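You operate a simulated robot arm through the tools that you are given. There is no shell and no other tool.

The job below is to be done with a simulated robot arm. You get a single attempt, and the scene is never put back.

Task
Move the orange adapter to the grey socket and light the arc in yellow again.
Fine: brightest step; the teal switch goes off before you pull it; switch the new socket on once it is home.

It is judged by the outcome, as a careful person would: the job done as asked, and still so three seconds after it is handed in. It fails if anything else is knocked over, pushed out of place, dropped, spilled or broken.

Robot
A 7-joint arm with a two-finger parallel gripper, fixed in place. Base frame: the origin is at the foot of the arm, x ahead of it, y to its left, z up. Readings come in m, rad, newtons and seconds.
With the tool pointing down near the work surface it reaches from about 0.42 to 0.92 m from the base axis. Its first joint turns from -2.496 to 2.496 rad. Payload 3 kg.
The TCP is the grasp point between the finger pads, 0.03 m short of the fingertips. In the tool frame z runs along the fingers and y along their closing line. The gripper opens to 0.094 m. The fingers are 0.028 m wide and 0.01 m thick; the gripper's body (0.05 by 0.096 m) begins 0.055 m behind the TCP.
Orientation is that of the tool frame in the base frame, as [roll, pitch, yaw] about the fixed x, y, z axes, in that order (R = Rz(yaw) Ry(pitch) Rx(roll)). With the fingers straight down and closing along the base's y, the tool's x points along the base's -x, its y along +y and its z along -z.

Tools
- The arm moves only by the tool send_rows. Its argument "rows" is a list of rows, each a list of 3 entries, a list of its own where there are three numbers: the shift along the tool's x, y, z in units of 50 mm (1.0 is 50 mm), then the turn, a rotation vector about the tool's x, y, z in units of 4 degrees (1.0 is 4 degrees), then the gripper command, from -1 (fully open) to 1 (shut), values between in proportion. In form: [[[x, y, z], [ax, ay, az], jaw], ...]. A call has 1 to 20 rows; each row shifts and turns the commanded pose from where the row before left it, along the tool's axes as they then stand. A call with a number of a shift or a turn outside -1 to 1 is refused whole. Each row takes 0.2 s and may step no farther than 0.05 m and 0.15 rad from the row before; otherwise, or with a gripper value out of range, the whole call is refused. A pose out of reach is approached as far as the arm can. The call stops where the force on the tool passes 40 N (or 10 N more than at its start, if that is more) or the arm is blocked; 0.2 s more then pass. Each finger travels about 0.072 m/s and halts on what it meets, pressing with about 43 N; the grip force reading is that of the motor and also rises with nothing between the fingers. The clock runs only during rows and for 0.2 s after the last one: add rows that do not move to give the fingers time. It gives the time, the measured TCP pose, the force on the tool (base axes), the opening and the grip force at its end, in the units of the frame above (readings bear some noise), with the torque about the TCP (base axes, N m) and any sound that the robot's microphone picked up.
- Cameras (640 x 400 px; columns grow to the right, rows downward): "scene" is fixed at [0.0478, 0.6513, 1.3984]; the picture's right is [-0.47, -0.88, 0.00], its down [-0.46, 0.24, -0.86] and it looks along [0.75, -0.40, -0.52] (base axes); focal length 327 px, centre (320, 200). "wrist" rides on the gripper at [0.076, 0.014, -0.102] in the tool frame; the picture's right is [-0.18, 0.98, 0.00], its down [-0.75, -0.14, -0.64] and it looks along [-0.63, -0.12, 0.77] (tool axes); focal length 243 px, centre (320, 200). There is no depth. A picture from a camera that has moved, and an enlarged one, comes with that camera's place and axes in the base frame and with its lens.
- get_image(camera): a new picture of that camera. No time passes.
- inspect(camera, box): a new picture of the part [left, top, right, bottom] of that camera's present view, enlarged. No time passes.
- job_done(): hands the job in; it is judged then, once.

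Nothing tells you positions but the pictures and the camera data. Unless the task says otherwise, let go and move clear before handing in.

The tools are called after "Call:" by a JSON object that holds its "api" and its "payload". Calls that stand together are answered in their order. send_rows: Moves the arm, as the interface text tells. Its arguments: {"type":"object","properties":{"rows":{"type":"array","items":{"type":"array"}}},"required":["rows"]} The other tools are called the same way: get_image (camera) takes a picture; inspect (camera, box) takes an enlarged picture of a part of a camera's view; job_done () hands the job in.

At the start:

```text
time: 0.0
tool_pos: [0.4909, 0.1514, 1.1186]
tcp_rot: [-3.141, 0.0, -3.141]
contact_force: [0.4, 0.3, -0.4]
wrist_torque: [0.0, 0.01, 0.01]
opening: 0.0942
grasp_force: 0.1
```

scene: 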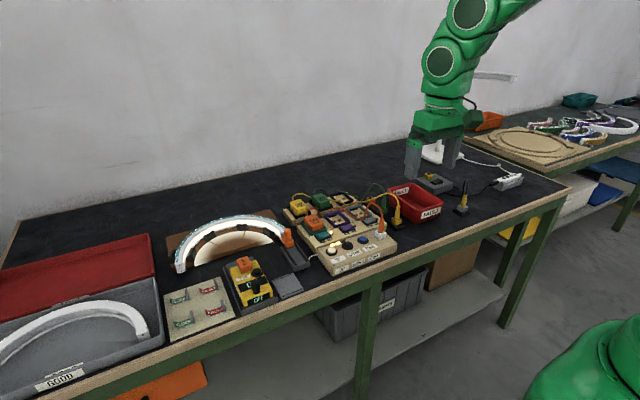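
wrist: 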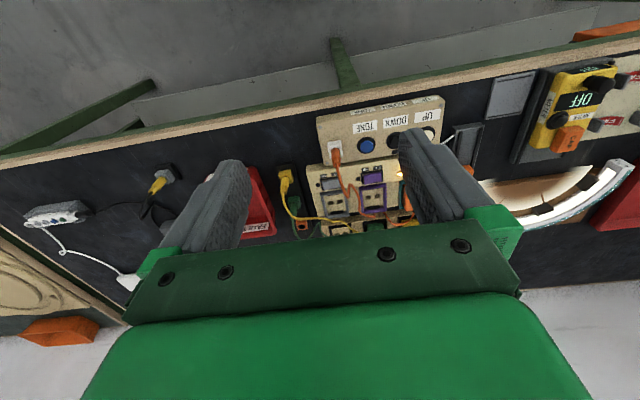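

I see a bench with a socket panel, a control panel with buttons (TONE, DOWN, UP), a lit arc, and other items. I'll look closer at the pictures before moving.

Call:
{"api": "inspect", "payload": {"camera": "scene", "box": [260, 170, 420, 280]}}

Call:
{"api": "inspect", "payload": {"camera": "scene", "box": [150, 200, 310, 320]}}

Call:
{"api": "inspect", "payload": {"camera": "wrist", "box": [280, 80, 480, 240]}}

Call:
{"api": "inspect", "payload": {"camera": "scene", "box": [380, 130, 580, 250]}}

```text
3.64 times, centred on (340, 225) of scene
camera zoom: at [0.0478, 0.6513, 1.3984], right [-0.47, -0.88, 0.0], down [-0.46, 0.24, -0.86], along [0.75, -0.4, -0.52], focal length 1189 px, centre (247, 109)
```

zoom: 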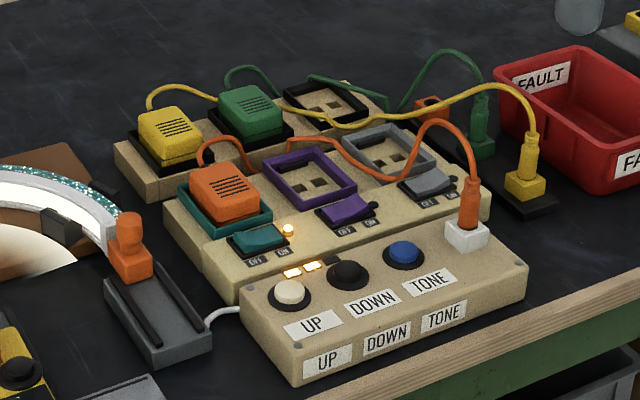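

```text
3.33 times, centred on (230, 260) of scene
camera zoom: at [0.0478, 0.6513, 1.3984], right [-0.47, -0.88, 0.0], down [-0.46, 0.24, -0.86], along [0.75, -0.4, -0.52], focal length 1090 px, centre (620, 0)
```

zoom: 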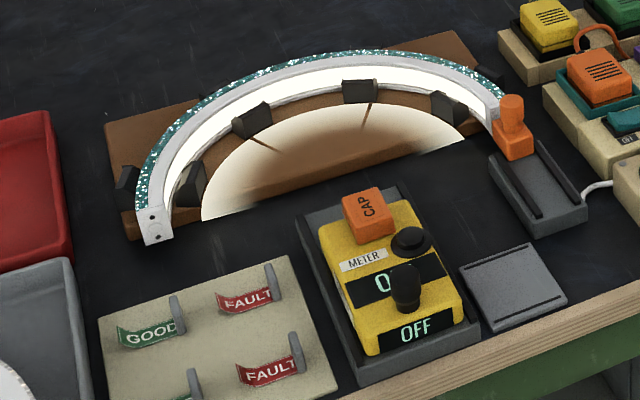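

```text
2.50 times, centred on (380, 160) of wrist
camera zoom: at [0.4161, 0.1639, 1.2195], right [0.18, 0.98, 0.0], down [0.75, -0.14, 0.64], along [0.63, -0.12, -0.77], focal length 606 px, centre (170, 300)
```

zoom: 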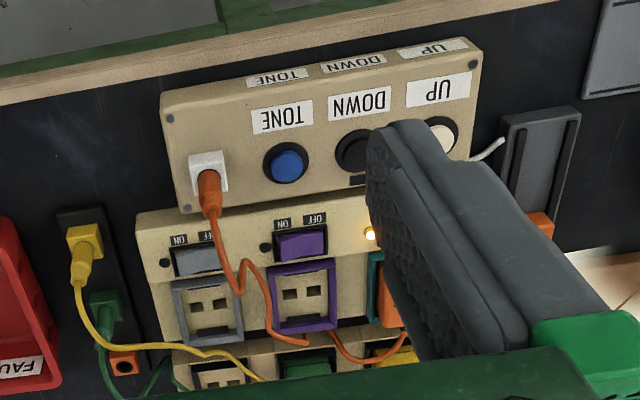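

```text
3.20 times, centred on (480, 190) of scene
camera zoom: at [0.0478, 0.6513, 1.3984], right [-0.47, -0.88, 0.0], down [-0.46, 0.24, -0.86], along [0.75, -0.4, -0.52], focal length 1046 px, centre (-192, 232)
```

zoom: 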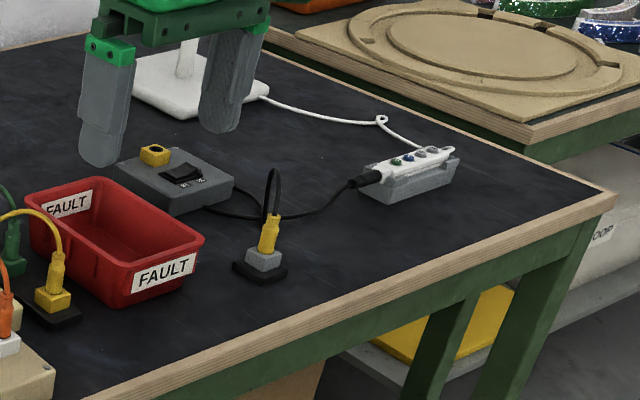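

The socket panel (teal/purple/grey sockets with rockers) is ahead of the arm around x≈0.7, y≈0.2, and the UP/DOWN/TONE box is in front of it. I'll bring the wrist camera over them, staying high, to measure things.

Call:
{"api": "send_rows", "payload": {"rows": [[[-0.8, 0.4, 0], [0, 0, 0], -1], [[-0.8, 0.4, 0], [0, 0, 0], -1], [[0, 0, 0], [0, 0, 0], -1]]}}

Call:
{"api": "get_image", "payload": {"camera": "wrist"}}

```text
time: 0.8
tool_pos: [0.5715, 0.1911, 1.1177]
tcp_rot: [3.141, 0.0, -3.141]
contact_force: [0.6, 0.9, 0.0]
wrist_torque: [0.02, 0.02, 0.0]
opening: 0.094
grasp_force: 0.1
```

```text
taken
camera wrist: at [0.4956, 0.205, 1.2199], right [0.18, 0.98, 0.0], down [0.75, -0.14, 0.64], along [0.63, -0.12, -0.77], focal length 243 px, centre (320, 200)
```

wrist: 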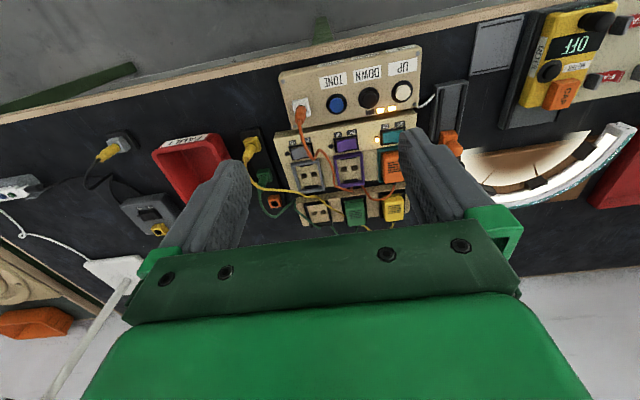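

Call:
{"api": "inspect", "payload": {"camera": "wrist", "box": [260, 40, 440, 150]}}

Call:
{"api": "inspect", "payload": {"camera": "wrist", "box": [260, 120, 440, 230]}}

Call:
{"api": "inspect", "payload": {"camera": "scene", "box": [275, 180, 355, 235]}}

Call:
{"api": "inspect", "payload": {"camera": "scene", "box": [310, 180, 405, 245]}}

```text
3.56 times, centred on (350, 95) of wrist
camera zoom: at [0.4956, 0.205, 1.2199], right [0.18, 0.98, 0.0], down [0.75, -0.14, 0.64], along [0.63, -0.12, -0.77], focal length 863 px, centre (213, 573)
```

zoom: 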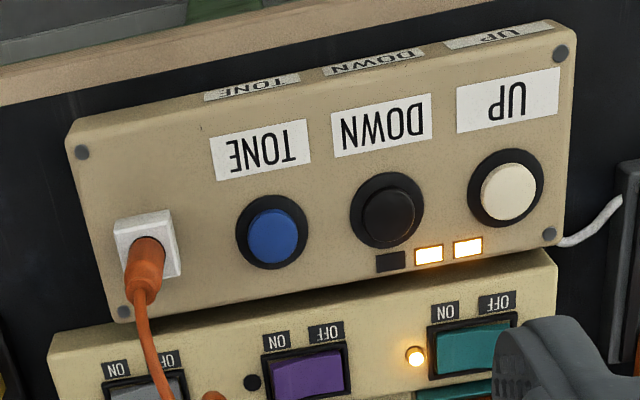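

```text
3.56 times, centred on (350, 175) of wrist
camera zoom: at [0.4956, 0.205, 1.2199], right [0.18, 0.98, 0.0], down [0.75, -0.14, 0.64], along [0.63, -0.12, -0.77], focal length 863 px, centre (213, 289)
```

zoom: 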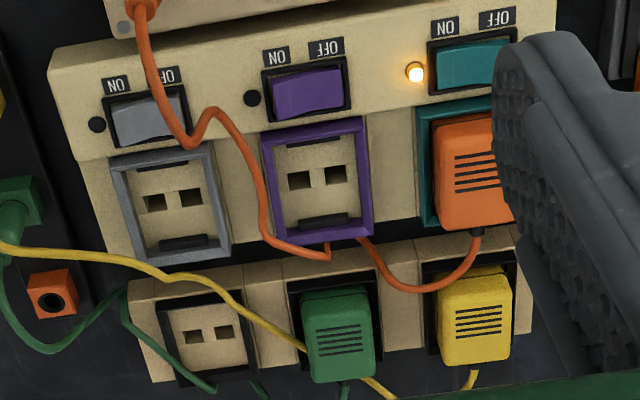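

```text
7.27 times, centred on (315, 208) of scene
camera zoom: at [0.0478, 0.6513, 1.3984], right [-0.47, -0.88, 0.0], down [-0.46, 0.24, -0.86], along [0.75, -0.4, -0.52], focal length 2378 px, centre (356, 146)
```

zoom: 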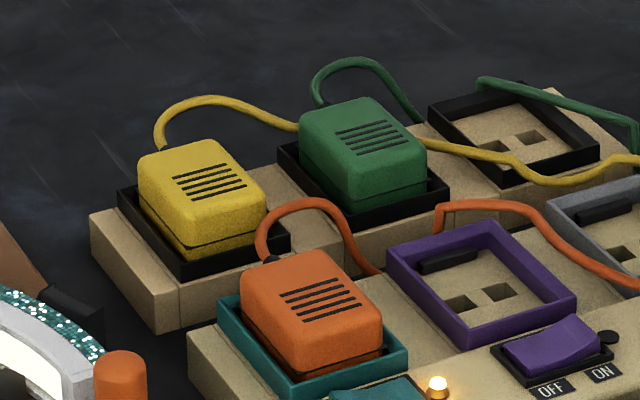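

```text
6.15 times, centred on (358, 212) of scene
camera zoom: at [0.0478, 0.6513, 1.3984], right [-0.47, -0.88, 0.0], down [-0.46, 0.24, -0.86], along [0.75, -0.4, -0.52], focal length 2012 px, centre (89, 123)
```

zoom: 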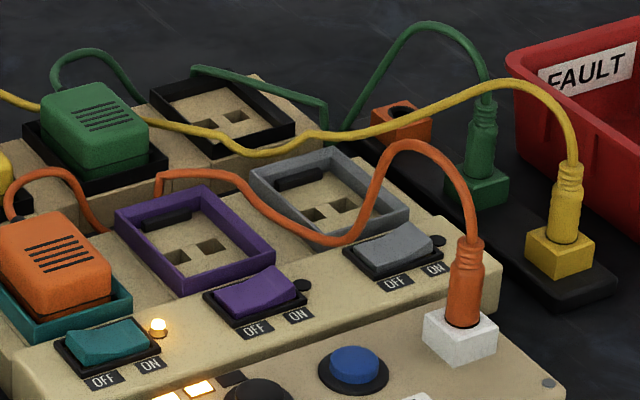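

The teal rocker reads ON (lamp lit). I estimate the rockers at x≈0.70 with y≈0.295 (teal), 0.215 (purple) and 0.135 (grey), and the orange adapter's top at about (0.75, 0.295, 0.85). I'll hover over the teal switch for a closer look.

Call:
{"api": "send_rows", "payload": {"rows": [[[-0.4, 0.416, 0.472], [0, 0, 0], -1], [[-0.4, 0.416, 0.472], [0, 0, 0], -1], [[-0.4, 0.416, 0.472], [0, 0, 0], -1], [[-0.4, 0.416, 0.472], [0, 0, 0], -1], [[-0.4, 0.416, 0.472], [0, 0, 0], -1], [[0, 0, 0], [0, 0, 0], -1]]}}

Call:
{"api": "get_image", "payload": {"camera": "wrist"}}

Call:
{"api": "get_image", "payload": {"camera": "scene"}}

```text
time: 2.2
tool_pos: [0.673, 0.2957, 0.9988]
tcp_rot: [3.141, 0.001, -3.141]
contact_force: [0.3, 0.3, -0.5]
wrist_torque: [-0.04, 0.0, 0.02]
opening: 0.0941
grasp_force: 0.1
```

```text
taken
camera wrist: at [0.5967, 0.3085, 1.1014], right [0.18, 0.98, 0.0], down [0.75, -0.14, 0.64], along [0.63, -0.12, -0.77], focal length 243 px, centre (320, 200)
```

wrist: 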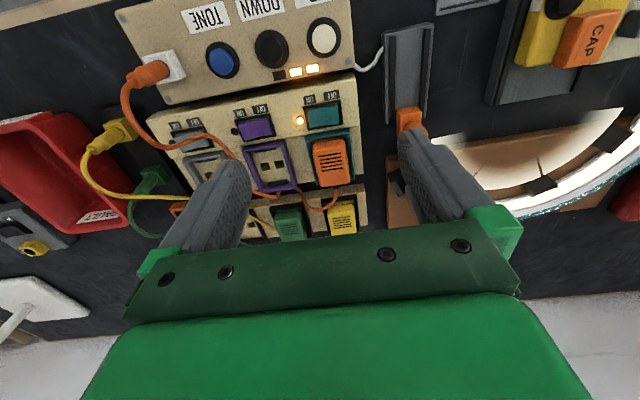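

```text
taken
```

scene: 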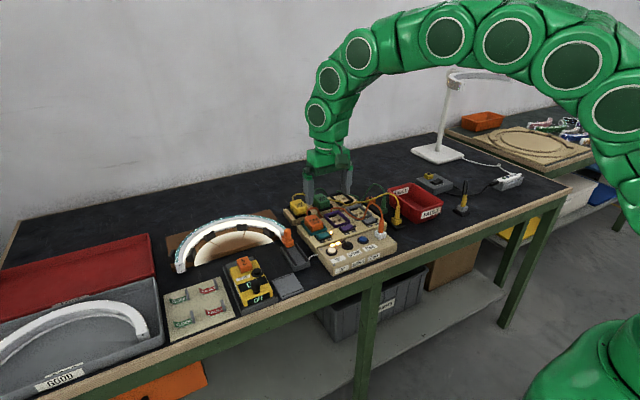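

Call:
{"api": "inspect", "payload": {"camera": "wrist", "box": [280, 80, 380, 220]}}

Call:
{"api": "inspect", "payload": {"camera": "wrist", "box": [160, 70, 290, 220]}}

Call:
{"api": "inspect", "payload": {"camera": "scene", "box": [285, 180, 345, 245]}}

```text
2.86 times, centred on (330, 150) of wrist
camera zoom: at [0.5967, 0.3085, 1.1014], right [0.18, 0.98, 0.0], down [0.75, -0.14, 0.64], along [0.63, -0.12, -0.77], focal length 693 px, centre (291, 343)
```

zoom: 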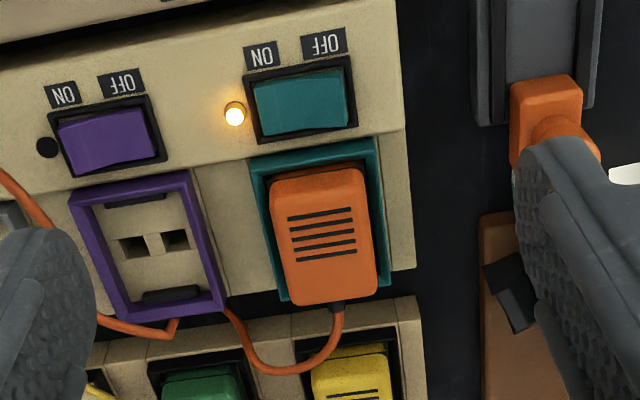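

```text
2.67 times, centred on (225, 145) of wrist
camera zoom: at [0.5967, 0.3085, 1.1014], right [0.18, 0.98, 0.0], down [0.75, -0.14, 0.64], along [0.63, -0.12, -0.77], focal length 647 px, centre (573, 347)
```

zoom: 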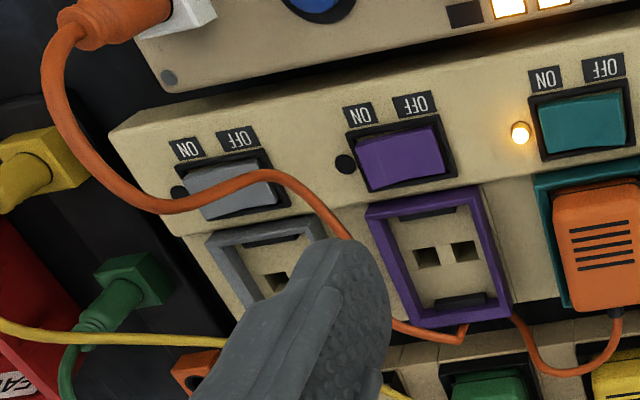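

```text
6.15 times, centred on (315, 212) of scene
camera zoom: at [0.0478, 0.6513, 1.3984], right [-0.47, -0.88, 0.0], down [-0.46, 0.24, -0.86], along [0.75, -0.4, -0.52], focal length 2012 px, centre (351, 123)
```

zoom: 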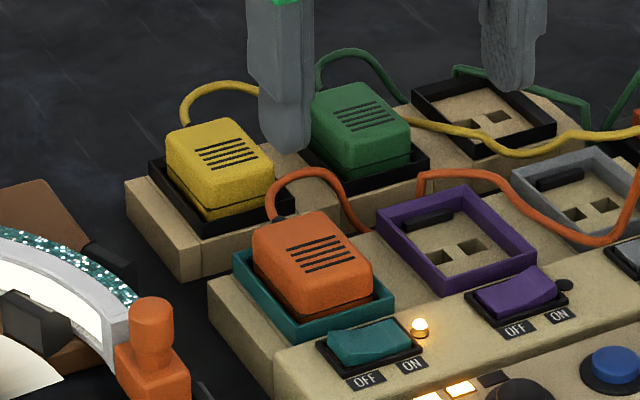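

The teal rocker sits at about (0.696, 0.294, 0.835), about 36 mm long, with its OFF end toward +y. I'll shut the fingers, lean the tool 20° and hover above that OFF end.

Call:
{"api": "send_rows", "payload": {"rows": [[[-0.46, 0.246, 0.5], [0, 0, 0], 1], [[0, 0, 0], [1, 0, 0], 1], [[0, 0, 0], [1, 0, 0], 1], [[0, 0, 0], [1, 0, 0], 1], [[0, 0, 0], [1, 0, 0], 1], [[0, 0, 0], [1, 0, 0], 1], [[0, 0, 0], [0, 0, 0], 1]]}}

Call:
{"api": "get_image", "payload": {"camera": "wrist"}}

Call:
{"api": "inspect", "payload": {"camera": "scene", "box": [260, 150, 400, 250]}}

```text
time: 3.8
tool_pos: [0.6945, 0.3069, 0.9751]
tcp_rot: [-2.791, 0.0, -3.141]
contact_force: [-0.1, -1.1, 0.4]
wrist_torque: [0.0, -0.01, 0.02]
opening: 0.0
grasp_force: 32.7
```

```text
taken
camera wrist: at [0.6193, 0.3546, 1.0651], right [0.18, 0.92, -0.34], down [0.75, 0.09, 0.65], along [0.63, -0.37, -0.68], focal length 243 px, centre (320, 200)
```

wrist: 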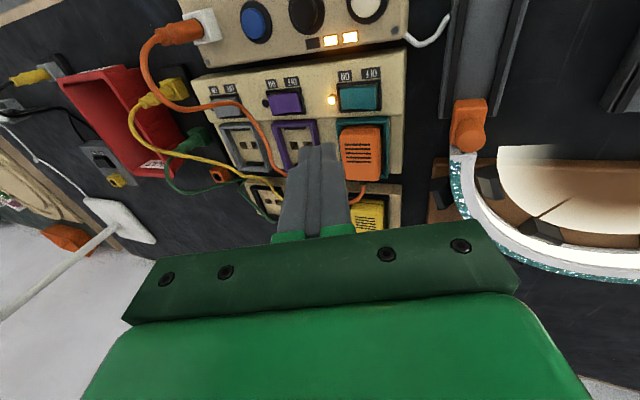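

```text
4.00 times, centred on (330, 200) of scene
camera zoom: at [0.0478, 0.6513, 1.3984], right [-0.47, -0.88, 0.0], down [-0.46, 0.24, -0.86], along [0.75, -0.4, -0.52], focal length 1308 px, centre (280, 200)
```

zoom: 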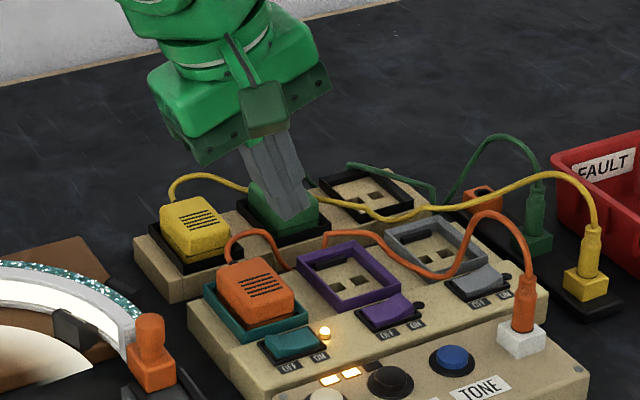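

The tool is leaned as planned and hovers about 10 cm above the teal OFF end. I'll go straight down until just above it and check alignment.

Call:
{"api": "send_rows", "payload": {"rows": [[[0, 0.27, 0.75], [0, 0, 0], 1], [[0, 0.27, 0.75], [0, 0, 0], 1], [[0, 0, 0], [0, 0, 0], 1]]}}

Call:
{"api": "inspect", "payload": {"camera": "wrist", "box": [240, 70, 420, 220]}}

Call:
{"api": "inspect", "payload": {"camera": "scene", "box": [285, 180, 355, 245]}}

```text
time: 4.6
tool_pos: [0.6943, 0.3075, 0.897]
tcp_rot: [-2.793, 0.0, 3.141]
contact_force: [-0.5, -0.3, 0.6]
wrist_torque: [-0.02, 0.01, 0.02]
opening: 0.0001
grasp_force: 32.8
```

```text
2.67 times, centred on (330, 145) of wrist
camera zoom: at [0.6186, 0.354, 0.9857], right [0.18, 0.92, -0.34], down [0.75, 0.09, 0.65], along [0.63, -0.37, -0.68], focal length 647 px, centre (293, 347)
```

zoom: 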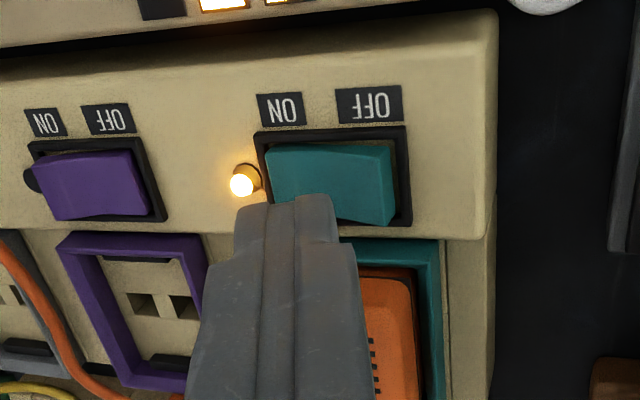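

```text
6.15 times, centred on (320, 212) of scene
camera zoom: at [0.0478, 0.6513, 1.3984], right [-0.47, -0.88, 0.0], down [-0.46, 0.24, -0.86], along [0.75, -0.4, -0.52], focal length 2012 px, centre (320, 123)
```

zoom: 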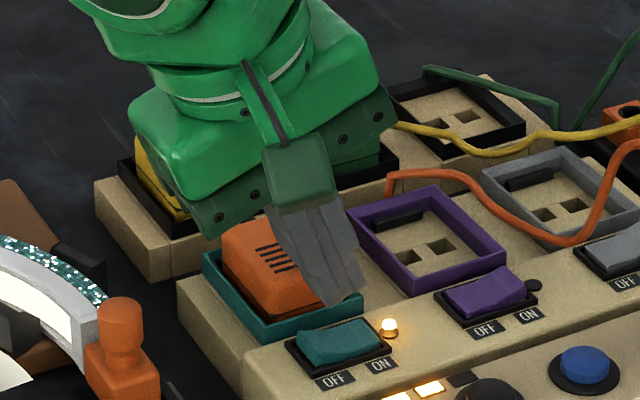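

The leaned fingertip edge lines up with the teal rocker's OFF half. I'll press down in small steps.

Call:
{"api": "send_rows", "payload": {"rows": [[[0, 0.0274, 0.0752], [0, 0, 0], 1], [[0, 0.0274, 0.0752], [0, 0, 0], 1], [[0, 0.0274, 0.0752], [0, 0, 0], 1], [[0, 0.0274, 0.0752], [0, 0, 0], 1], [[0, 0.0274, 0.0752], [0, 0, 0], 1], [[0, 0.0137, 0.0376], [0, 0, 0], 1], [[0, 0.0137, 0.0376], [0, 0, 0], 1]]}}

Call:
{"api": "inspect", "payload": {"camera": "wrist", "box": [240, 70, 420, 220]}}

```text
time: 6.2
tool_pos: [0.6942, 0.3058, 0.8702]
tcp_rot: [-2.792, 0.001, -3.142]
contact_force: [0.0, -0.7, 0.6]
wrist_torque: [-0.03, 0.01, -0.01]
opening: 0.0
grasp_force: 33.3
```

```text
2.67 times, centred on (330, 145) of wrist
camera zoom: at [0.6191, 0.3543, 0.9611], right [0.18, 0.92, -0.34], down [0.75, 0.09, 0.65], along [0.63, -0.37, -0.68], focal length 647 px, centre (293, 347)
```

zoom: 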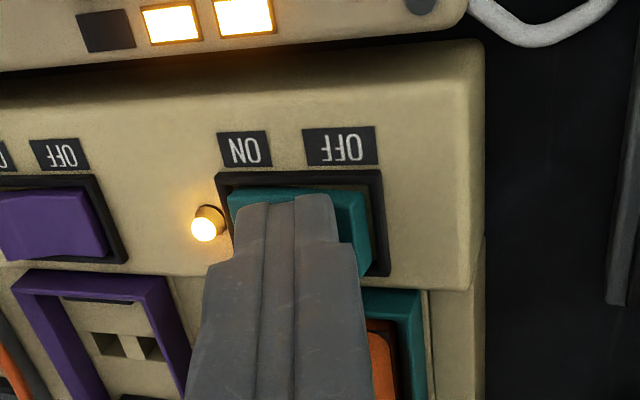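

No contact yet; the tip is just above the OFF end. I'll continue down in 1.5 mm steps.

Call:
{"api": "send_rows", "payload": {"rows": [[[0, 0.0103, 0.0282], [0, 0, 0], 1], [[0, 0.0103, 0.0282], [0, 0, 0], 1], [[0, 0.0103, 0.0282], [0, 0, 0], 1]]}}

Call:
{"api": "inspect", "payload": {"camera": "wrist", "box": [240, 70, 420, 220]}}

```text
time: 7.0
tool_pos: [0.694, 0.3067, 0.8678]
tcp_rot: [-2.793, 0.0, -3.141]
contact_force: [-9.2, -3.2, 25.0]
wrist_torque: [-0.17, 0.24, -0.01]
opening: 0.0
grasp_force: 33.0
heard: click
```

```text
2.67 times, centred on (330, 145) of wrist
camera zoom: at [0.6192, 0.3543, 0.958], right [0.18, 0.92, -0.34], down [0.75, 0.09, 0.65], along [0.63, -0.37, -0.68], focal length 647 px, centre (293, 347)
```

zoom: 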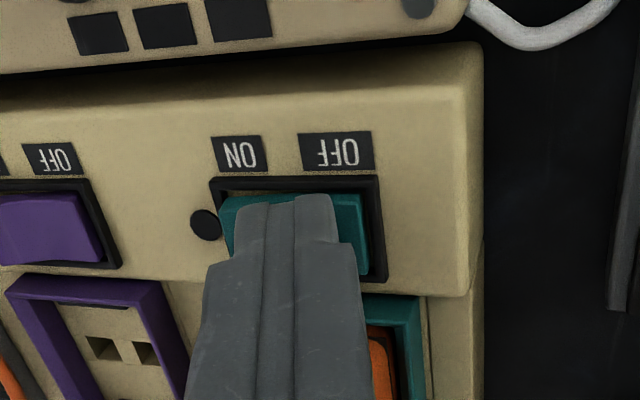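

A click was heard and the teal lamp and level bars went out, so teal is OFF. I'll retreat upward, straighten the tool, open the fingers and line up over the orange adapter.

Call:
{"api": "send_rows", "payload": {"rows": [[[0, -0.17, -0.47], [0, 0, 0], 1], [[0, -0.342, -0.94], [0, 0, 0], 1], [[0, -0.239, -0.658], [0, 0, 0], 1], [[0, 0, 0], [-1, 0, 0], 0.5], [[0, 0, 0], [-1, 0, 0], 0], [[0, 0, 0], [-1, 0, 0], -0.5], [[0, 0, 0], [-1, 0, 0], -0.5], [[0, 0, 0], [-1, 0, 0], -0.5], [[-0.5, -0.12, 0], [0, 0, 0], -0.5], [[-0.54, -0.12, 0], [0, 0, 0], -0.5], [[0, 0, 0], [0, 0, 0], -0.5]]}}

Call:
{"api": "get_image", "payload": {"camera": "wrist"}}

Call:
{"api": "get_image", "payload": {"camera": "scene"}}

```text
time: 9.4
tool_pos: [0.7467, 0.294, 0.9768]
tcp_rot: [3.142, 0.0, 3.141]
contact_force: [-0.7, -0.3, -0.6]
wrist_torque: [-0.01, -0.01, 0.06]
opening: 0.0705
grasp_force: 0.1
```

```text
taken
camera wrist: at [0.6715, 0.3075, 1.0781], right [0.18, 0.98, 0.0], down [0.75, -0.14, 0.64], along [0.63, -0.12, -0.77], focal length 243 px, centre (320, 200)
```

wrist: 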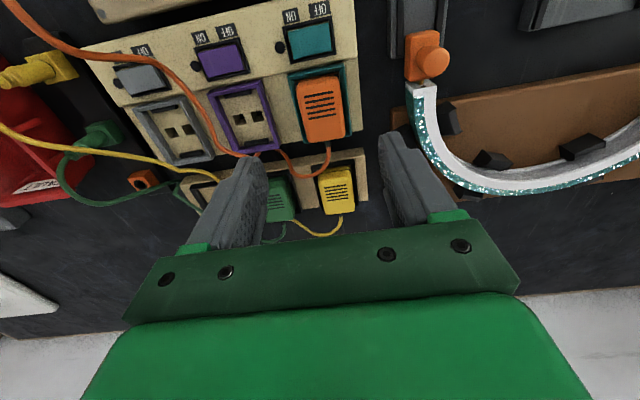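

```text
taken
```

scene: 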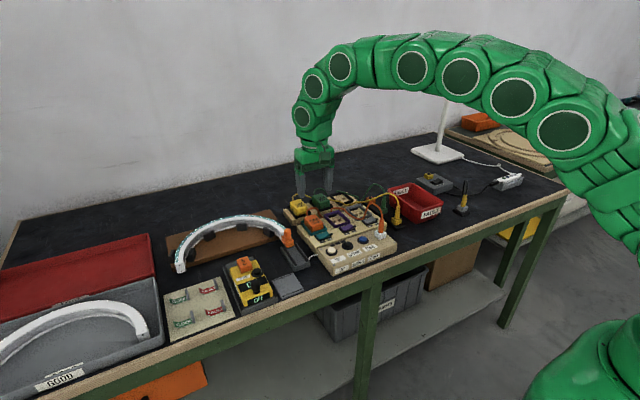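

Call:
{"api": "inspect", "payload": {"camera": "wrist", "box": [270, 50, 380, 160]}}

Call:
{"api": "inspect", "payload": {"camera": "wrist", "box": [120, 50, 290, 190]}}

Call:
{"api": "inspect", "payload": {"camera": "scene", "box": [280, 170, 400, 250]}}

```text
3.64 times, centred on (325, 105) of wrist
camera zoom: at [0.6715, 0.3075, 1.0781], right [0.18, 0.98, 0.0], down [0.75, -0.14, 0.64], along [0.63, -0.12, -0.77], focal length 882 px, centre (302, 546)
```

zoom: 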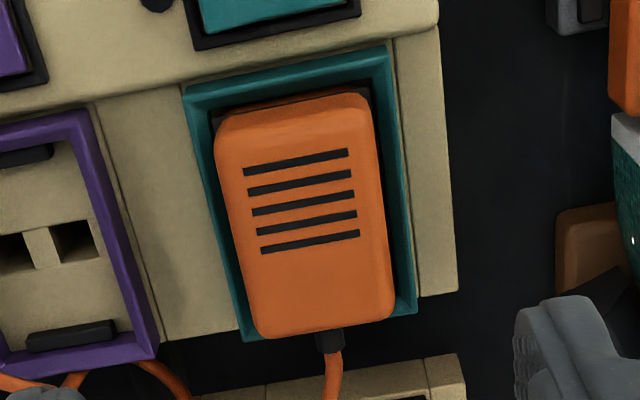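

```text
2.86 times, centred on (205, 120) of wrist
camera zoom: at [0.6715, 0.3075, 1.0781], right [0.18, 0.98, 0.0], down [0.75, -0.14, 0.64], along [0.63, -0.12, -0.77], focal length 693 px, centre (649, 429)
```

zoom: 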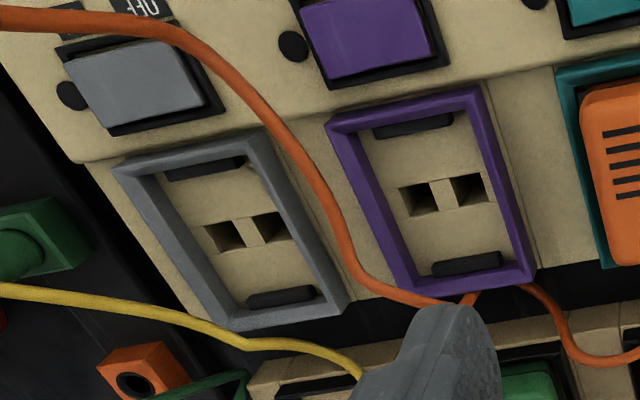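

```text
5.00 times, centred on (340, 210) of scene
camera zoom: at [0.0478, 0.6513, 1.3984], right [-0.47, -0.88, 0.0], down [-0.46, 0.24, -0.86], along [0.75, -0.4, -0.52], focal length 1635 px, centre (220, 150)
```

zoom: 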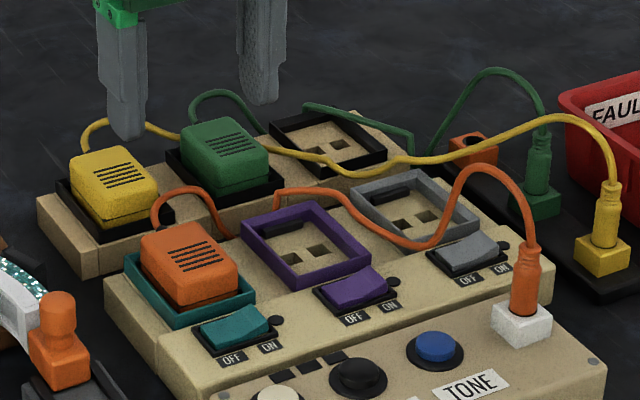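

The orange adapter's top is about 36 × 55 mm, centred near (0.752, 0.295, 0.852). Before gripping it I'll move over the grey socket at the same height, to measure the exact offset between the two sockets from matching views.

Call:
{"api": "send_rows", "payload": {"rows": [[[0, -0.79, 0], [0, 0, 0], -0.5], [[0, -0.79, 0], [0, 0, 0], -0.5], [[0, -0.79, 0], [0, 0, 0], -0.5], [[0, -0.79, 0], [0, 0, 0], -0.5], [[0, 0, 0], [0, 0, 0], -0.5]]}}

Call:
{"api": "inspect", "payload": {"camera": "wrist", "box": [270, 50, 380, 160]}}

Call:
{"api": "get_image", "payload": {"camera": "wrist"}}

```text
time: 10.6
tool_pos: [0.7477, 0.1361, 0.9759]
tcp_rot: [3.14, -0.001, -3.142]
contact_force: [0.1, -0.1, 0.2]
wrist_torque: [-0.02, 0.0, -0.01]
opening: 0.0706
grasp_force: 0.0
```

```text
3.64 times, centred on (325, 105) of wrist
camera zoom: at [0.6718, 0.15, 1.0778], right [0.18, 0.98, 0.0], down [0.75, -0.14, 0.64], along [0.63, -0.12, -0.77], focal length 882 px, centre (302, 546)
```

zoom: 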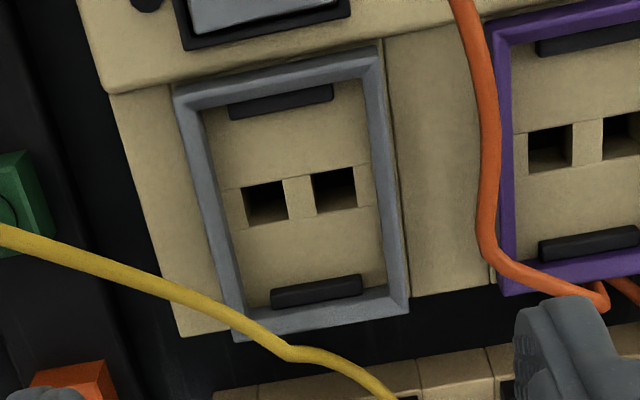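

```text
taken
camera wrist: at [0.6718, 0.15, 1.0778], right [0.18, 0.98, 0.0], down [0.75, -0.14, 0.64], along [0.63, -0.12, -0.77], focal length 243 px, centre (320, 200)
```

wrist: 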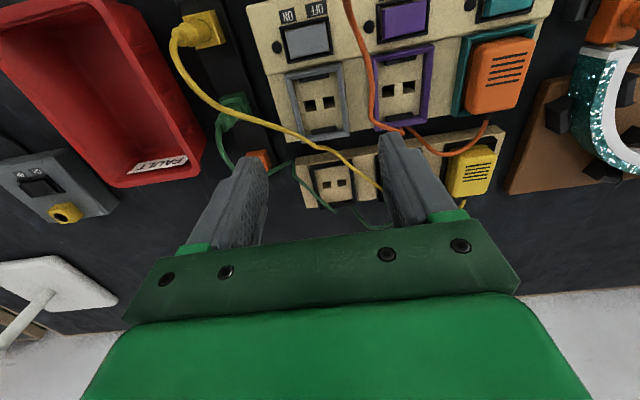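

The matching views put the grey socket at about (−0.001, −0.160) m from the teal one, with the same orientation. I'll go back over the adapter and descend to grip it just above the collar.

Call:
{"api": "send_rows", "payload": {"rows": [[[0, 0.792, 0], [0, 0, 0], -0.5], [[0, 0.792, 0], [0, 0, 0], -0.5], [[0, 0.792, 0], [0, 0, 0], -0.5], [[-0.106, 0.792, 0], [0, 0, 0], -0.5], [[0, 0, 0.8], [0, 0, 0], -0.5], [[0, 0, 0.8], [0, 0, 0], -0.5], [[0, 0, 0], [0, 0, 0], -0.5]]}}

Call:
{"api": "get_image", "payload": {"camera": "wrist"}}

Call:
{"api": "inspect", "payload": {"camera": "scene", "box": [280, 170, 360, 240]}}

```text
time: 12.2
tool_pos: [0.752, 0.2948, 0.8983]
tcp_rot: [3.14, 0.0, -3.142]
contact_force: [0.1, -0.4, 0.9]
wrist_torque: [-0.02, -0.01, -0.03]
opening: 0.0705
grasp_force: 0.1
```

```text
taken
camera wrist: at [0.6764, 0.3086, 0.9983], right [0.18, 0.98, 0.0], down [0.75, -0.14, 0.64], along [0.63, -0.12, -0.77], focal length 243 px, centre (320, 200)
```

wrist: 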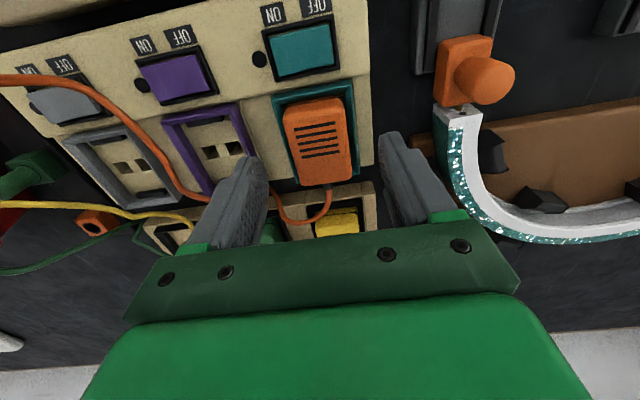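

```text
5.71 times, centred on (320, 205) of scene
camera zoom: at [0.0478, 0.6513, 1.3984], right [-0.47, -0.88, 0.0], down [-0.46, 0.24, -0.86], along [0.75, -0.4, -0.52], focal length 1869 px, centre (320, 171)
```

zoom: 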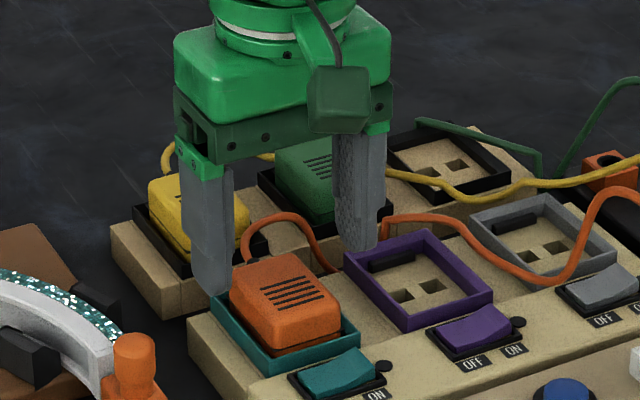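

The adapter is centred between the fingers. I'll lower by about 32 mm, watch for any contact, then close on it.

Call:
{"api": "send_rows", "payload": {"rows": [[[0, 0, 0.25], [0, 0, 0], -0.5], [[0, 0, 0.25], [0, 0, 0], -0.5], [[0, 0, 0.14], [0, 0, 0], -0.5], [[0, 0, 0], [0, 0, 0], -0.5]]}}

Call:
{"api": "inspect", "payload": {"camera": "scene", "box": [280, 170, 360, 240]}}

Call:
{"api": "get_image", "payload": {"camera": "wrist"}}

```text
time: 13.2
tool_pos: [0.7524, 0.2962, 0.8653]
tcp_rot: [-3.141, 0.001, 3.141]
contact_force: [-0.2, -0.2, -0.5]
wrist_torque: [-0.01, -0.02, -0.01]
opening: 0.0707
grasp_force: 0.0
```

```text
5.71 times, centred on (320, 205) of scene
camera zoom: at [0.0478, 0.6513, 1.3984], right [-0.47, -0.88, 0.0], down [-0.46, 0.24, -0.86], along [0.75, -0.4, -0.52], focal length 1869 px, centre (320, 171)
```

zoom: 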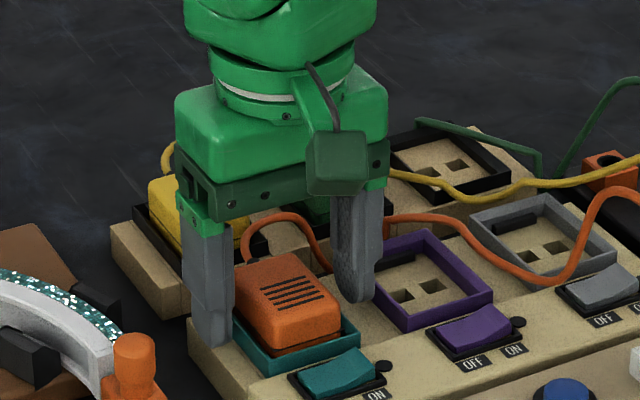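

```text
taken
camera wrist: at [0.6768, 0.3092, 0.9663], right [0.18, 0.98, 0.0], down [0.75, -0.14, 0.64], along [0.63, -0.12, -0.77], focal length 243 px, centre (320, 200)
```

wrist: 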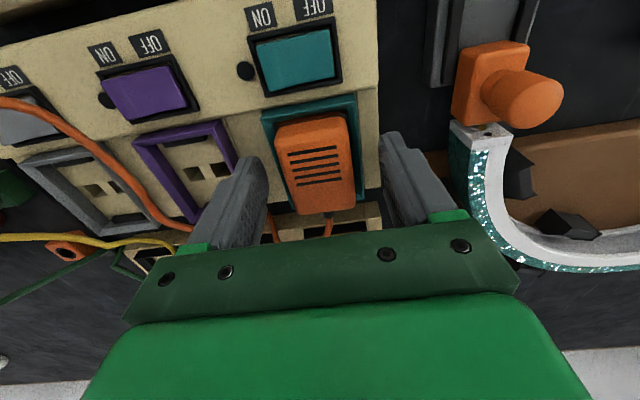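

The fingers straddle the adapter with tips about level with the collar top. I'll close now.

Call:
{"api": "send_rows", "payload": {"rows": [[[0, 0, 0], [0, 0, 0], 0.3], [[0, 0, 0], [0, 0, 0], 1], [[0, 0, 0], [0, 0, 0], 1], [[0, 0, 0], [0, 0, 0], 1]]}}

Call:
{"api": "inspect", "payload": {"camera": "scene", "box": [280, 170, 360, 240]}}

Call:
{"api": "inspect", "payload": {"camera": "wrist", "box": [230, 70, 410, 220]}}

```text
time: 14.2
tool_pos: [0.7527, 0.2949, 0.8651]
tcp_rot: [-3.139, 0.0, 3.141]
contact_force: [-2.4, -19.6, 1.1]
wrist_torque: [-1.01, -0.02, 0.23]
opening: 0.0531
grasp_force: 45.1
```

```text
5.71 times, centred on (320, 205) of scene
camera zoom: at [0.0478, 0.6513, 1.3984], right [-0.47, -0.88, 0.0], down [-0.46, 0.24, -0.86], along [0.75, -0.4, -0.52], focal length 1869 px, centre (320, 171)
```

zoom: 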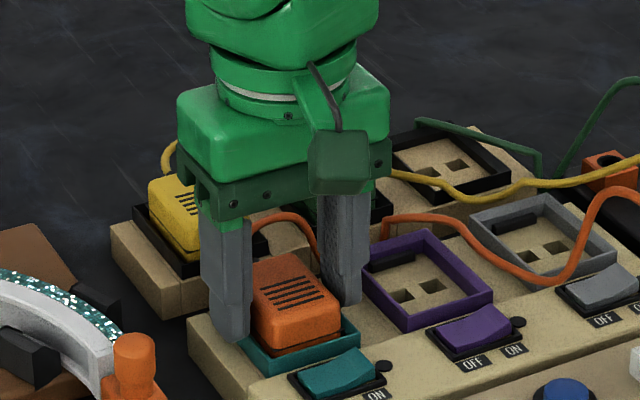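

```text
2.67 times, centred on (320, 145) of wrist
camera zoom: at [0.6769, 0.3082, 0.9663], right [0.18, 0.98, 0.0], down [0.75, -0.14, 0.64], along [0.63, -0.12, -0.77], focal length 647 px, centre (320, 347)
```

zoom: 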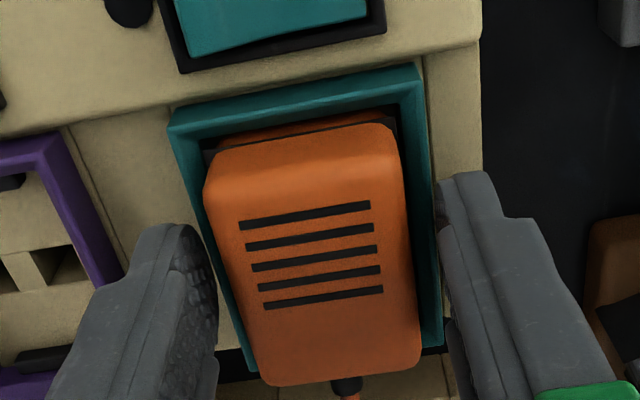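

The fingers stopped at 0.053 m, which is the collar's outer width, so the collar top is a bit higher than I thought. I'll open, shift 1 mm, rise 5 mm and try again.

Call:
{"api": "send_rows", "payload": {"rows": [[[0, 0, 0], [0, 0, 0], -0.4], [[0, 0, 0], [0, 0, 0], -0.4], [[0, -0.03, -0.1], [0, 0, 0], -0.4], [[0, 0, 0], [0, 0, 0], 0], [[0, 0, 0], [0, 0, 0], 0.14], [[0, 0, 0], [0, 0, 0], 0.14], [[0, 0, 0], [0, 0, 0], 0.14]]}}

Call:
{"api": "inspect", "payload": {"camera": "wrist", "box": [230, 70, 410, 220]}}

Call:
{"api": "inspect", "payload": {"camera": "scene", "box": [290, 190, 340, 235]}}

```text
time: 15.8
tool_pos: [0.752, 0.2942, 0.8707]
tcp_rot: [-3.142, 0.001, 3.141]
contact_force: [0.1, 1.8, 0.4]
wrist_torque: [0.08, -0.02, 0.03]
opening: 0.0412
grasp_force: 0.2
```

```text
2.67 times, centred on (320, 145) of wrist
camera zoom: at [0.6766, 0.3074, 0.9712], right [0.18, 0.98, 0.0], down [0.75, -0.14, 0.64], along [0.63, -0.12, -0.77], focal length 647 px, centre (320, 347)
```

zoom: 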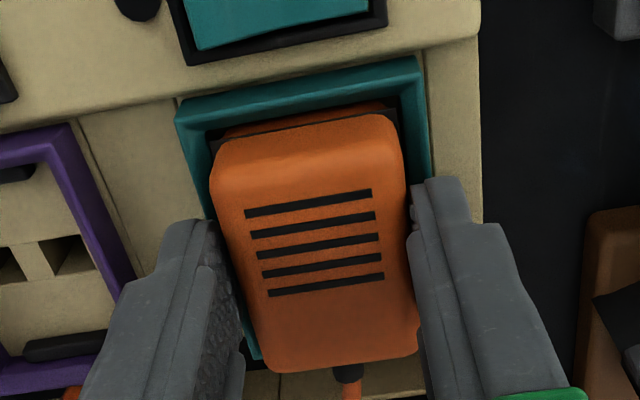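

```text
8.89 times, centred on (315, 212) of scene
camera zoom: at [0.0478, 0.6513, 1.3984], right [-0.47, -0.88, 0.0], down [-0.46, 0.24, -0.86], along [0.75, -0.4, -0.52], focal length 2907 px, centre (364, 89)
```

zoom: 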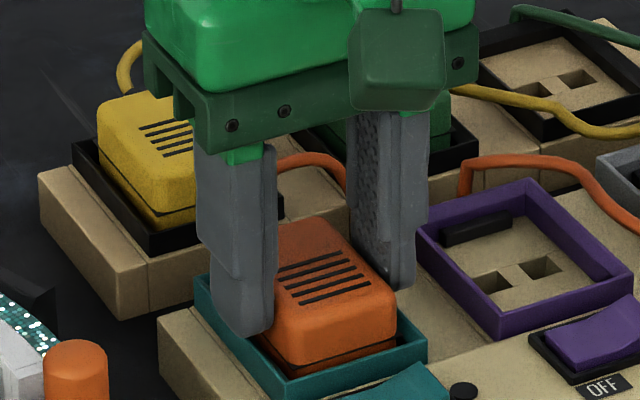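

The fingers now clear the collar and are right at the adapter's sides. Closing fully.

Call:
{"api": "send_rows", "payload": {"rows": [[[0, 0, 0], [0, 0, 0], 0.4], [[0, 0, 0], [0, 0, 0], 1], [[0, 0, 0], [0, 0, 0], 1]]}}

Call:
{"api": "inspect", "payload": {"camera": "wrist", "box": [230, 70, 410, 220]}}

```text
time: 16.6
tool_pos: [0.7528, 0.2939, 0.8702]
tcp_rot: [-3.14, 0.001, 3.141]
contact_force: [1.7, 10.6, 1.5]
wrist_torque: [0.31, -0.05, 0.01]
opening: 0.0388
grasp_force: 43.0
```

```text
2.67 times, centred on (320, 145) of wrist
camera zoom: at [0.6766, 0.3078, 0.9712], right [0.18, 0.98, 0.0], down [0.75, -0.14, 0.64], along [0.63, -0.12, -0.77], focal length 647 px, centre (320, 347)
```

zoom: 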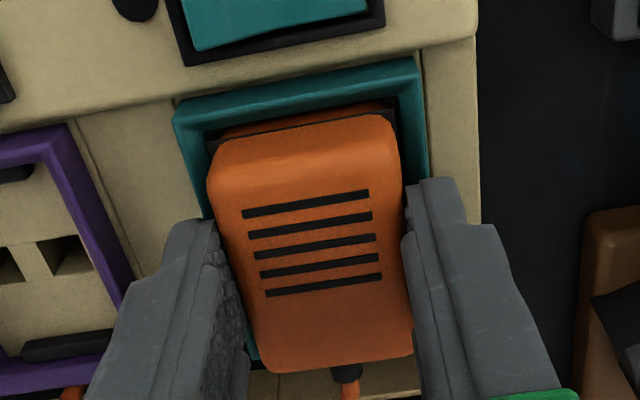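

The adapter is gripped (opening 0.0388 m). There's a small side load, so I'll ease the tool half a millimetre to +y and check the force before pulling.

Call:
{"api": "send_rows", "payload": {"rows": [[[0, 0.012, 0], [0, 0, 0], 1], [[0, 0, 0], [0, 0, 0], 1]]}}

```text
time: 17.2
tool_pos: [0.7518, 0.2943, 0.8682]
tcp_rot: [3.141, 0.0, -3.141]
contact_force: [-1.6, 6.5, 5.1]
wrist_torque: [0.19, 0.03, 0.02]
opening: 0.0391
grasp_force: 43.3
```

Call:
{"api": "send_rows", "payload": {"rows": [[[0, 0.018, 0], [0, 0, 0], 1], [[0, 0, 0], [0, 0, 0], 1], [[0, 0, 0], [0, 0, 0], 1]]}}

```text
time: 18.0
tool_pos: [0.752, 0.2946, 0.8696]
tcp_rot: [-3.141, 0.0, -3.141]
contact_force: [-6.0, -8.5, 15.0]
wrist_torque: [-0.25, 0.16, -0.01]
opening: 0.0387
grasp_force: 43.0
```

Call:
{"api": "inspect", "payload": {"camera": "wrist", "box": [230, 70, 410, 220]}}

Call:
{"api": "inspect", "payload": {"camera": "scene", "box": [290, 190, 340, 235]}}

```text
2.67 times, centred on (320, 145) of wrist
camera zoom: at [0.6766, 0.3081, 0.9711], right [0.18, 0.98, 0.0], down [0.75, -0.14, 0.64], along [0.63, -0.12, -0.77], focal length 647 px, centre (320, 347)
```

zoom: 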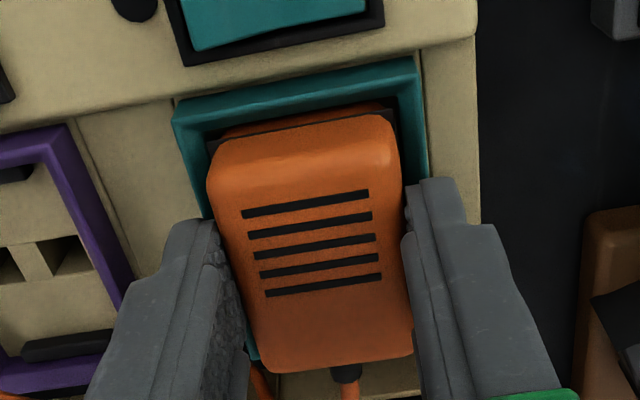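

```text
8.89 times, centred on (315, 212) of scene
camera zoom: at [0.0478, 0.6513, 1.3984], right [-0.47, -0.88, 0.0], down [-0.46, 0.24, -0.86], along [0.75, -0.4, -0.52], focal length 2907 px, centre (364, 89)
```

zoom: 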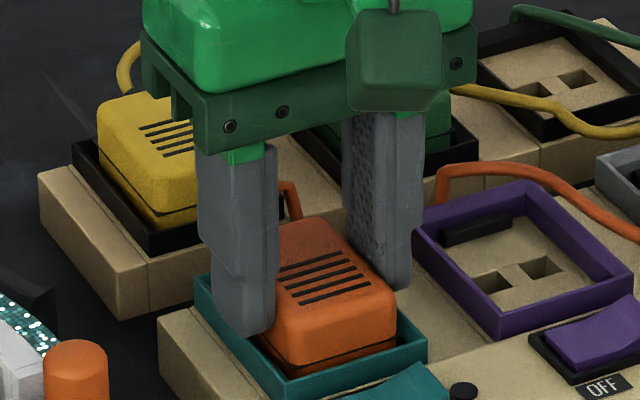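

The grip looks good, and the cord has shifted a little behind the -y finger. I'll pull straight up in small steps.

Call:
{"api": "send_rows", "payload": {"rows": [[[0, 0, -0.06], [0, 0, 0], 1], [[0, 0, -0.06], [0, 0, 0], 1], [[0, 0, -0.06], [0, 0, 0], 1], [[0, 0, -0.06], [0, 0, 0], 1]]}}

Call:
{"api": "inspect", "payload": {"camera": "scene", "box": [290, 180, 350, 235]}}

```text
time: 19.0
tool_pos: [0.7505, 0.2942, 0.8812]
tcp_rot: [-3.141, 0.001, 3.141]
contact_force: [-0.7, -0.5, -0.7]
wrist_torque: [-0.01, 0.02, 0.02]
opening: 0.0391
grasp_force: 43.0
```

```text
7.27 times, centred on (320, 208) of scene
camera zoom: at [0.0478, 0.6513, 1.3984], right [-0.47, -0.88, 0.0], down [-0.46, 0.24, -0.86], along [0.75, -0.4, -0.52], focal length 2378 px, centre (320, 146)
```

zoom: 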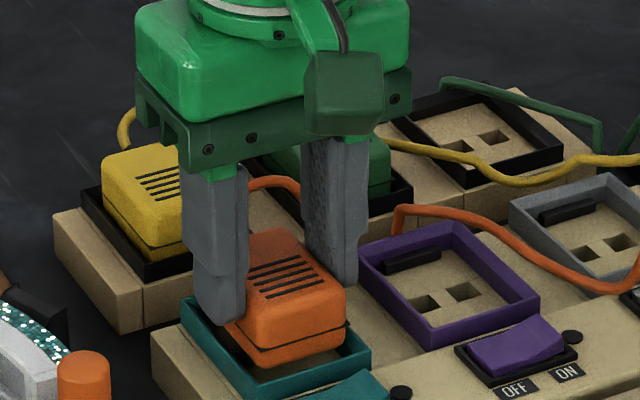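

The adapter came free cleanly. I'll lift it well above the collars and take a reference view over the teal socket.

Call:
{"api": "send_rows", "payload": {"rows": [[[0, 0, -0.2], [0, 0, 0], 1], [[0, 0, -0.4], [0, 0, 0], 1], [[0, 0, -0.5], [0, 0, 0], 1], [[0, 0, -0.5], [0, 0, 0], 1], [[0, 0, 0], [0, 0, 0], 1], [[0, 0, 0], [0, 0, 0], 1]]}}

Call:
{"api": "get_image", "payload": {"camera": "wrist"}}

Call:
{"api": "inspect", "payload": {"camera": "scene", "box": [280, 160, 400, 250]}}

```text
time: 20.4
tool_pos: [0.7512, 0.2951, 0.9618]
tcp_rot: [-3.141, 0.001, -3.141]
contact_force: [0.2, 0.8, -0.8]
wrist_torque: [0.0, 0.02, 0.01]
opening: 0.039
grasp_force: 42.7
```

```text
taken
camera wrist: at [0.6767, 0.3084, 1.063], right [0.18, 0.98, 0.0], down [0.75, -0.14, 0.64], along [0.63, -0.12, -0.77], focal length 243 px, centre (320, 200)
```

wrist: 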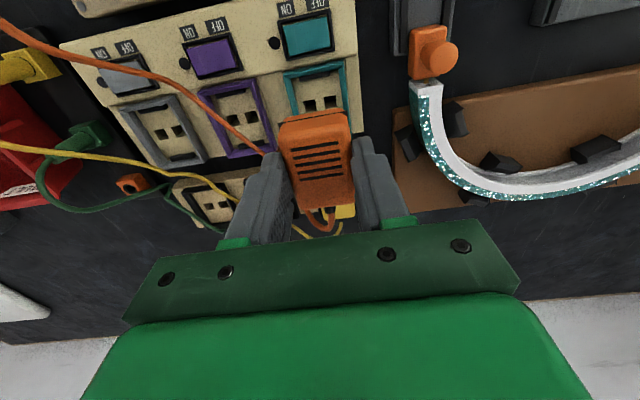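

```text
4.44 times, centred on (340, 205) of scene
camera zoom: at [0.0478, 0.6513, 1.3984], right [-0.47, -0.88, 0.0], down [-0.46, 0.24, -0.86], along [0.75, -0.4, -0.52], focal length 1453 px, centre (231, 178)
```

zoom: 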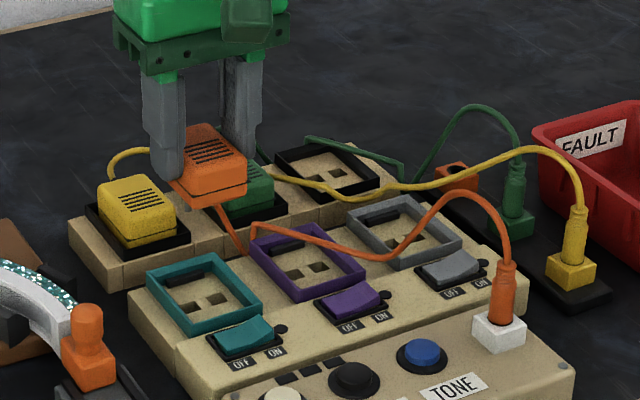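

Call:
{"api": "inspect", "payload": {"camera": "wrist", "box": [250, 50, 390, 160]}}

Call:
{"api": "send_rows", "payload": {"rows": [[[0, -0.8, 0], [0, 0, 0], 1], [[0, -0.8, 0], [0, 0, 0], 1], [[0, -0.8, 0], [0, 0, 0], 1], [[0.02, -0.8, 0], [0, 0, 0], 1], [[0, 0, 0], [0, 0, 0], 1], [[0, 0, 0], [0, 0, 0], 1]]}}

Call:
{"api": "inspect", "payload": {"camera": "wrist", "box": [250, 50, 390, 160]}}

Call:
{"api": "inspect", "payload": {"camera": "scene", "box": [280, 160, 400, 250]}}

Call:
{"api": "get_image", "payload": {"camera": "wrist"}}

```text
3.64 times, centred on (320, 105) of wrist
camera zoom: at [0.6767, 0.3084, 1.063], right [0.18, 0.98, 0.0], down [0.75, -0.14, 0.64], along [0.63, -0.12, -0.77], focal length 882 px, centre (320, 546)
```

zoom: 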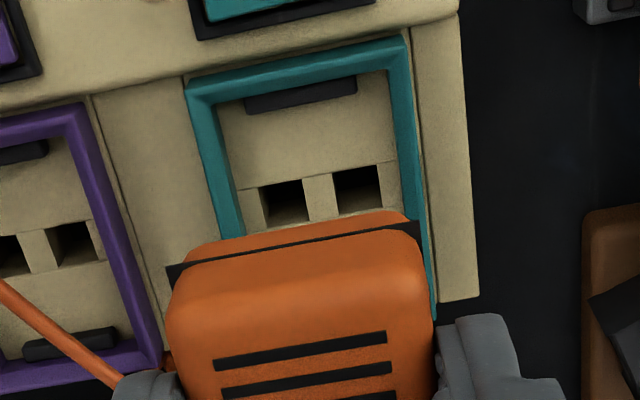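

```text
time: 21.8
tool_pos: [0.751, 0.1346, 0.9601]
tcp_rot: [-3.141, 0.0, 3.141]
contact_force: [0.2, -0.3, -1.5]
wrist_torque: [0.01, -0.01, -0.01]
opening: 0.0388
grasp_force: 42.7
```

```text
3.64 times, centred on (320, 105) of wrist
camera zoom: at [0.6756, 0.148, 1.0622], right [0.18, 0.98, 0.0], down [0.75, -0.14, 0.64], along [0.63, -0.12, -0.77], focal length 882 px, centre (320, 546)
```

zoom: 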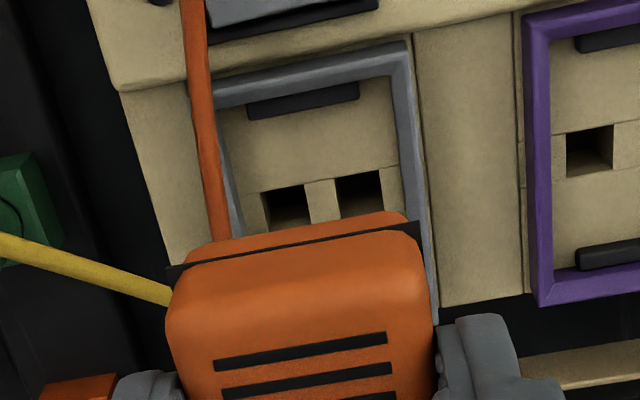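

```text
4.44 times, centred on (340, 205) of scene
camera zoom: at [0.0478, 0.6513, 1.3984], right [-0.47, -0.88, 0.0], down [-0.46, 0.24, -0.86], along [0.75, -0.4, -0.52], focal length 1453 px, centre (231, 178)
```

zoom: 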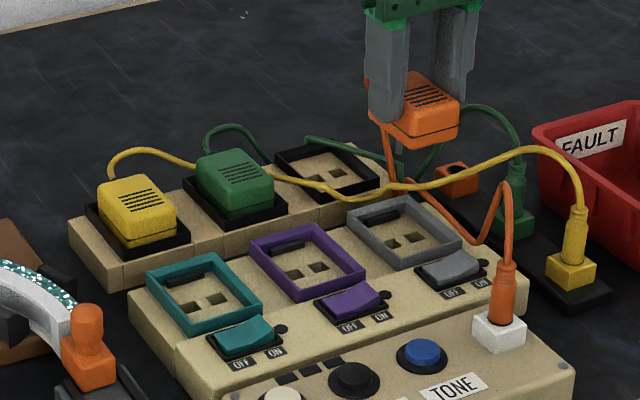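

```text
taken
camera wrist: at [0.6756, 0.148, 1.0622], right [0.18, 0.98, 0.0], down [0.75, -0.14, 0.64], along [0.63, -0.12, -0.77], focal length 243 px, centre (320, 200)
```

wrist: 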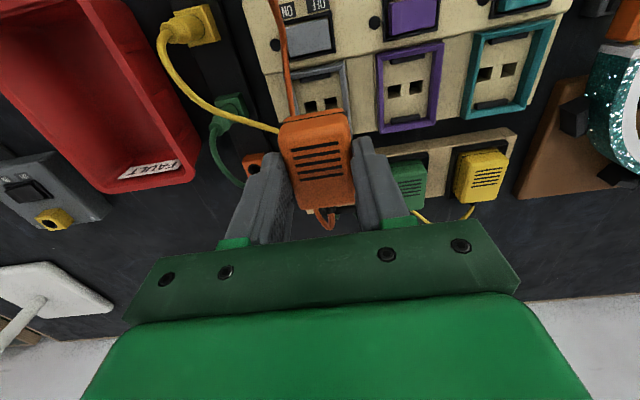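

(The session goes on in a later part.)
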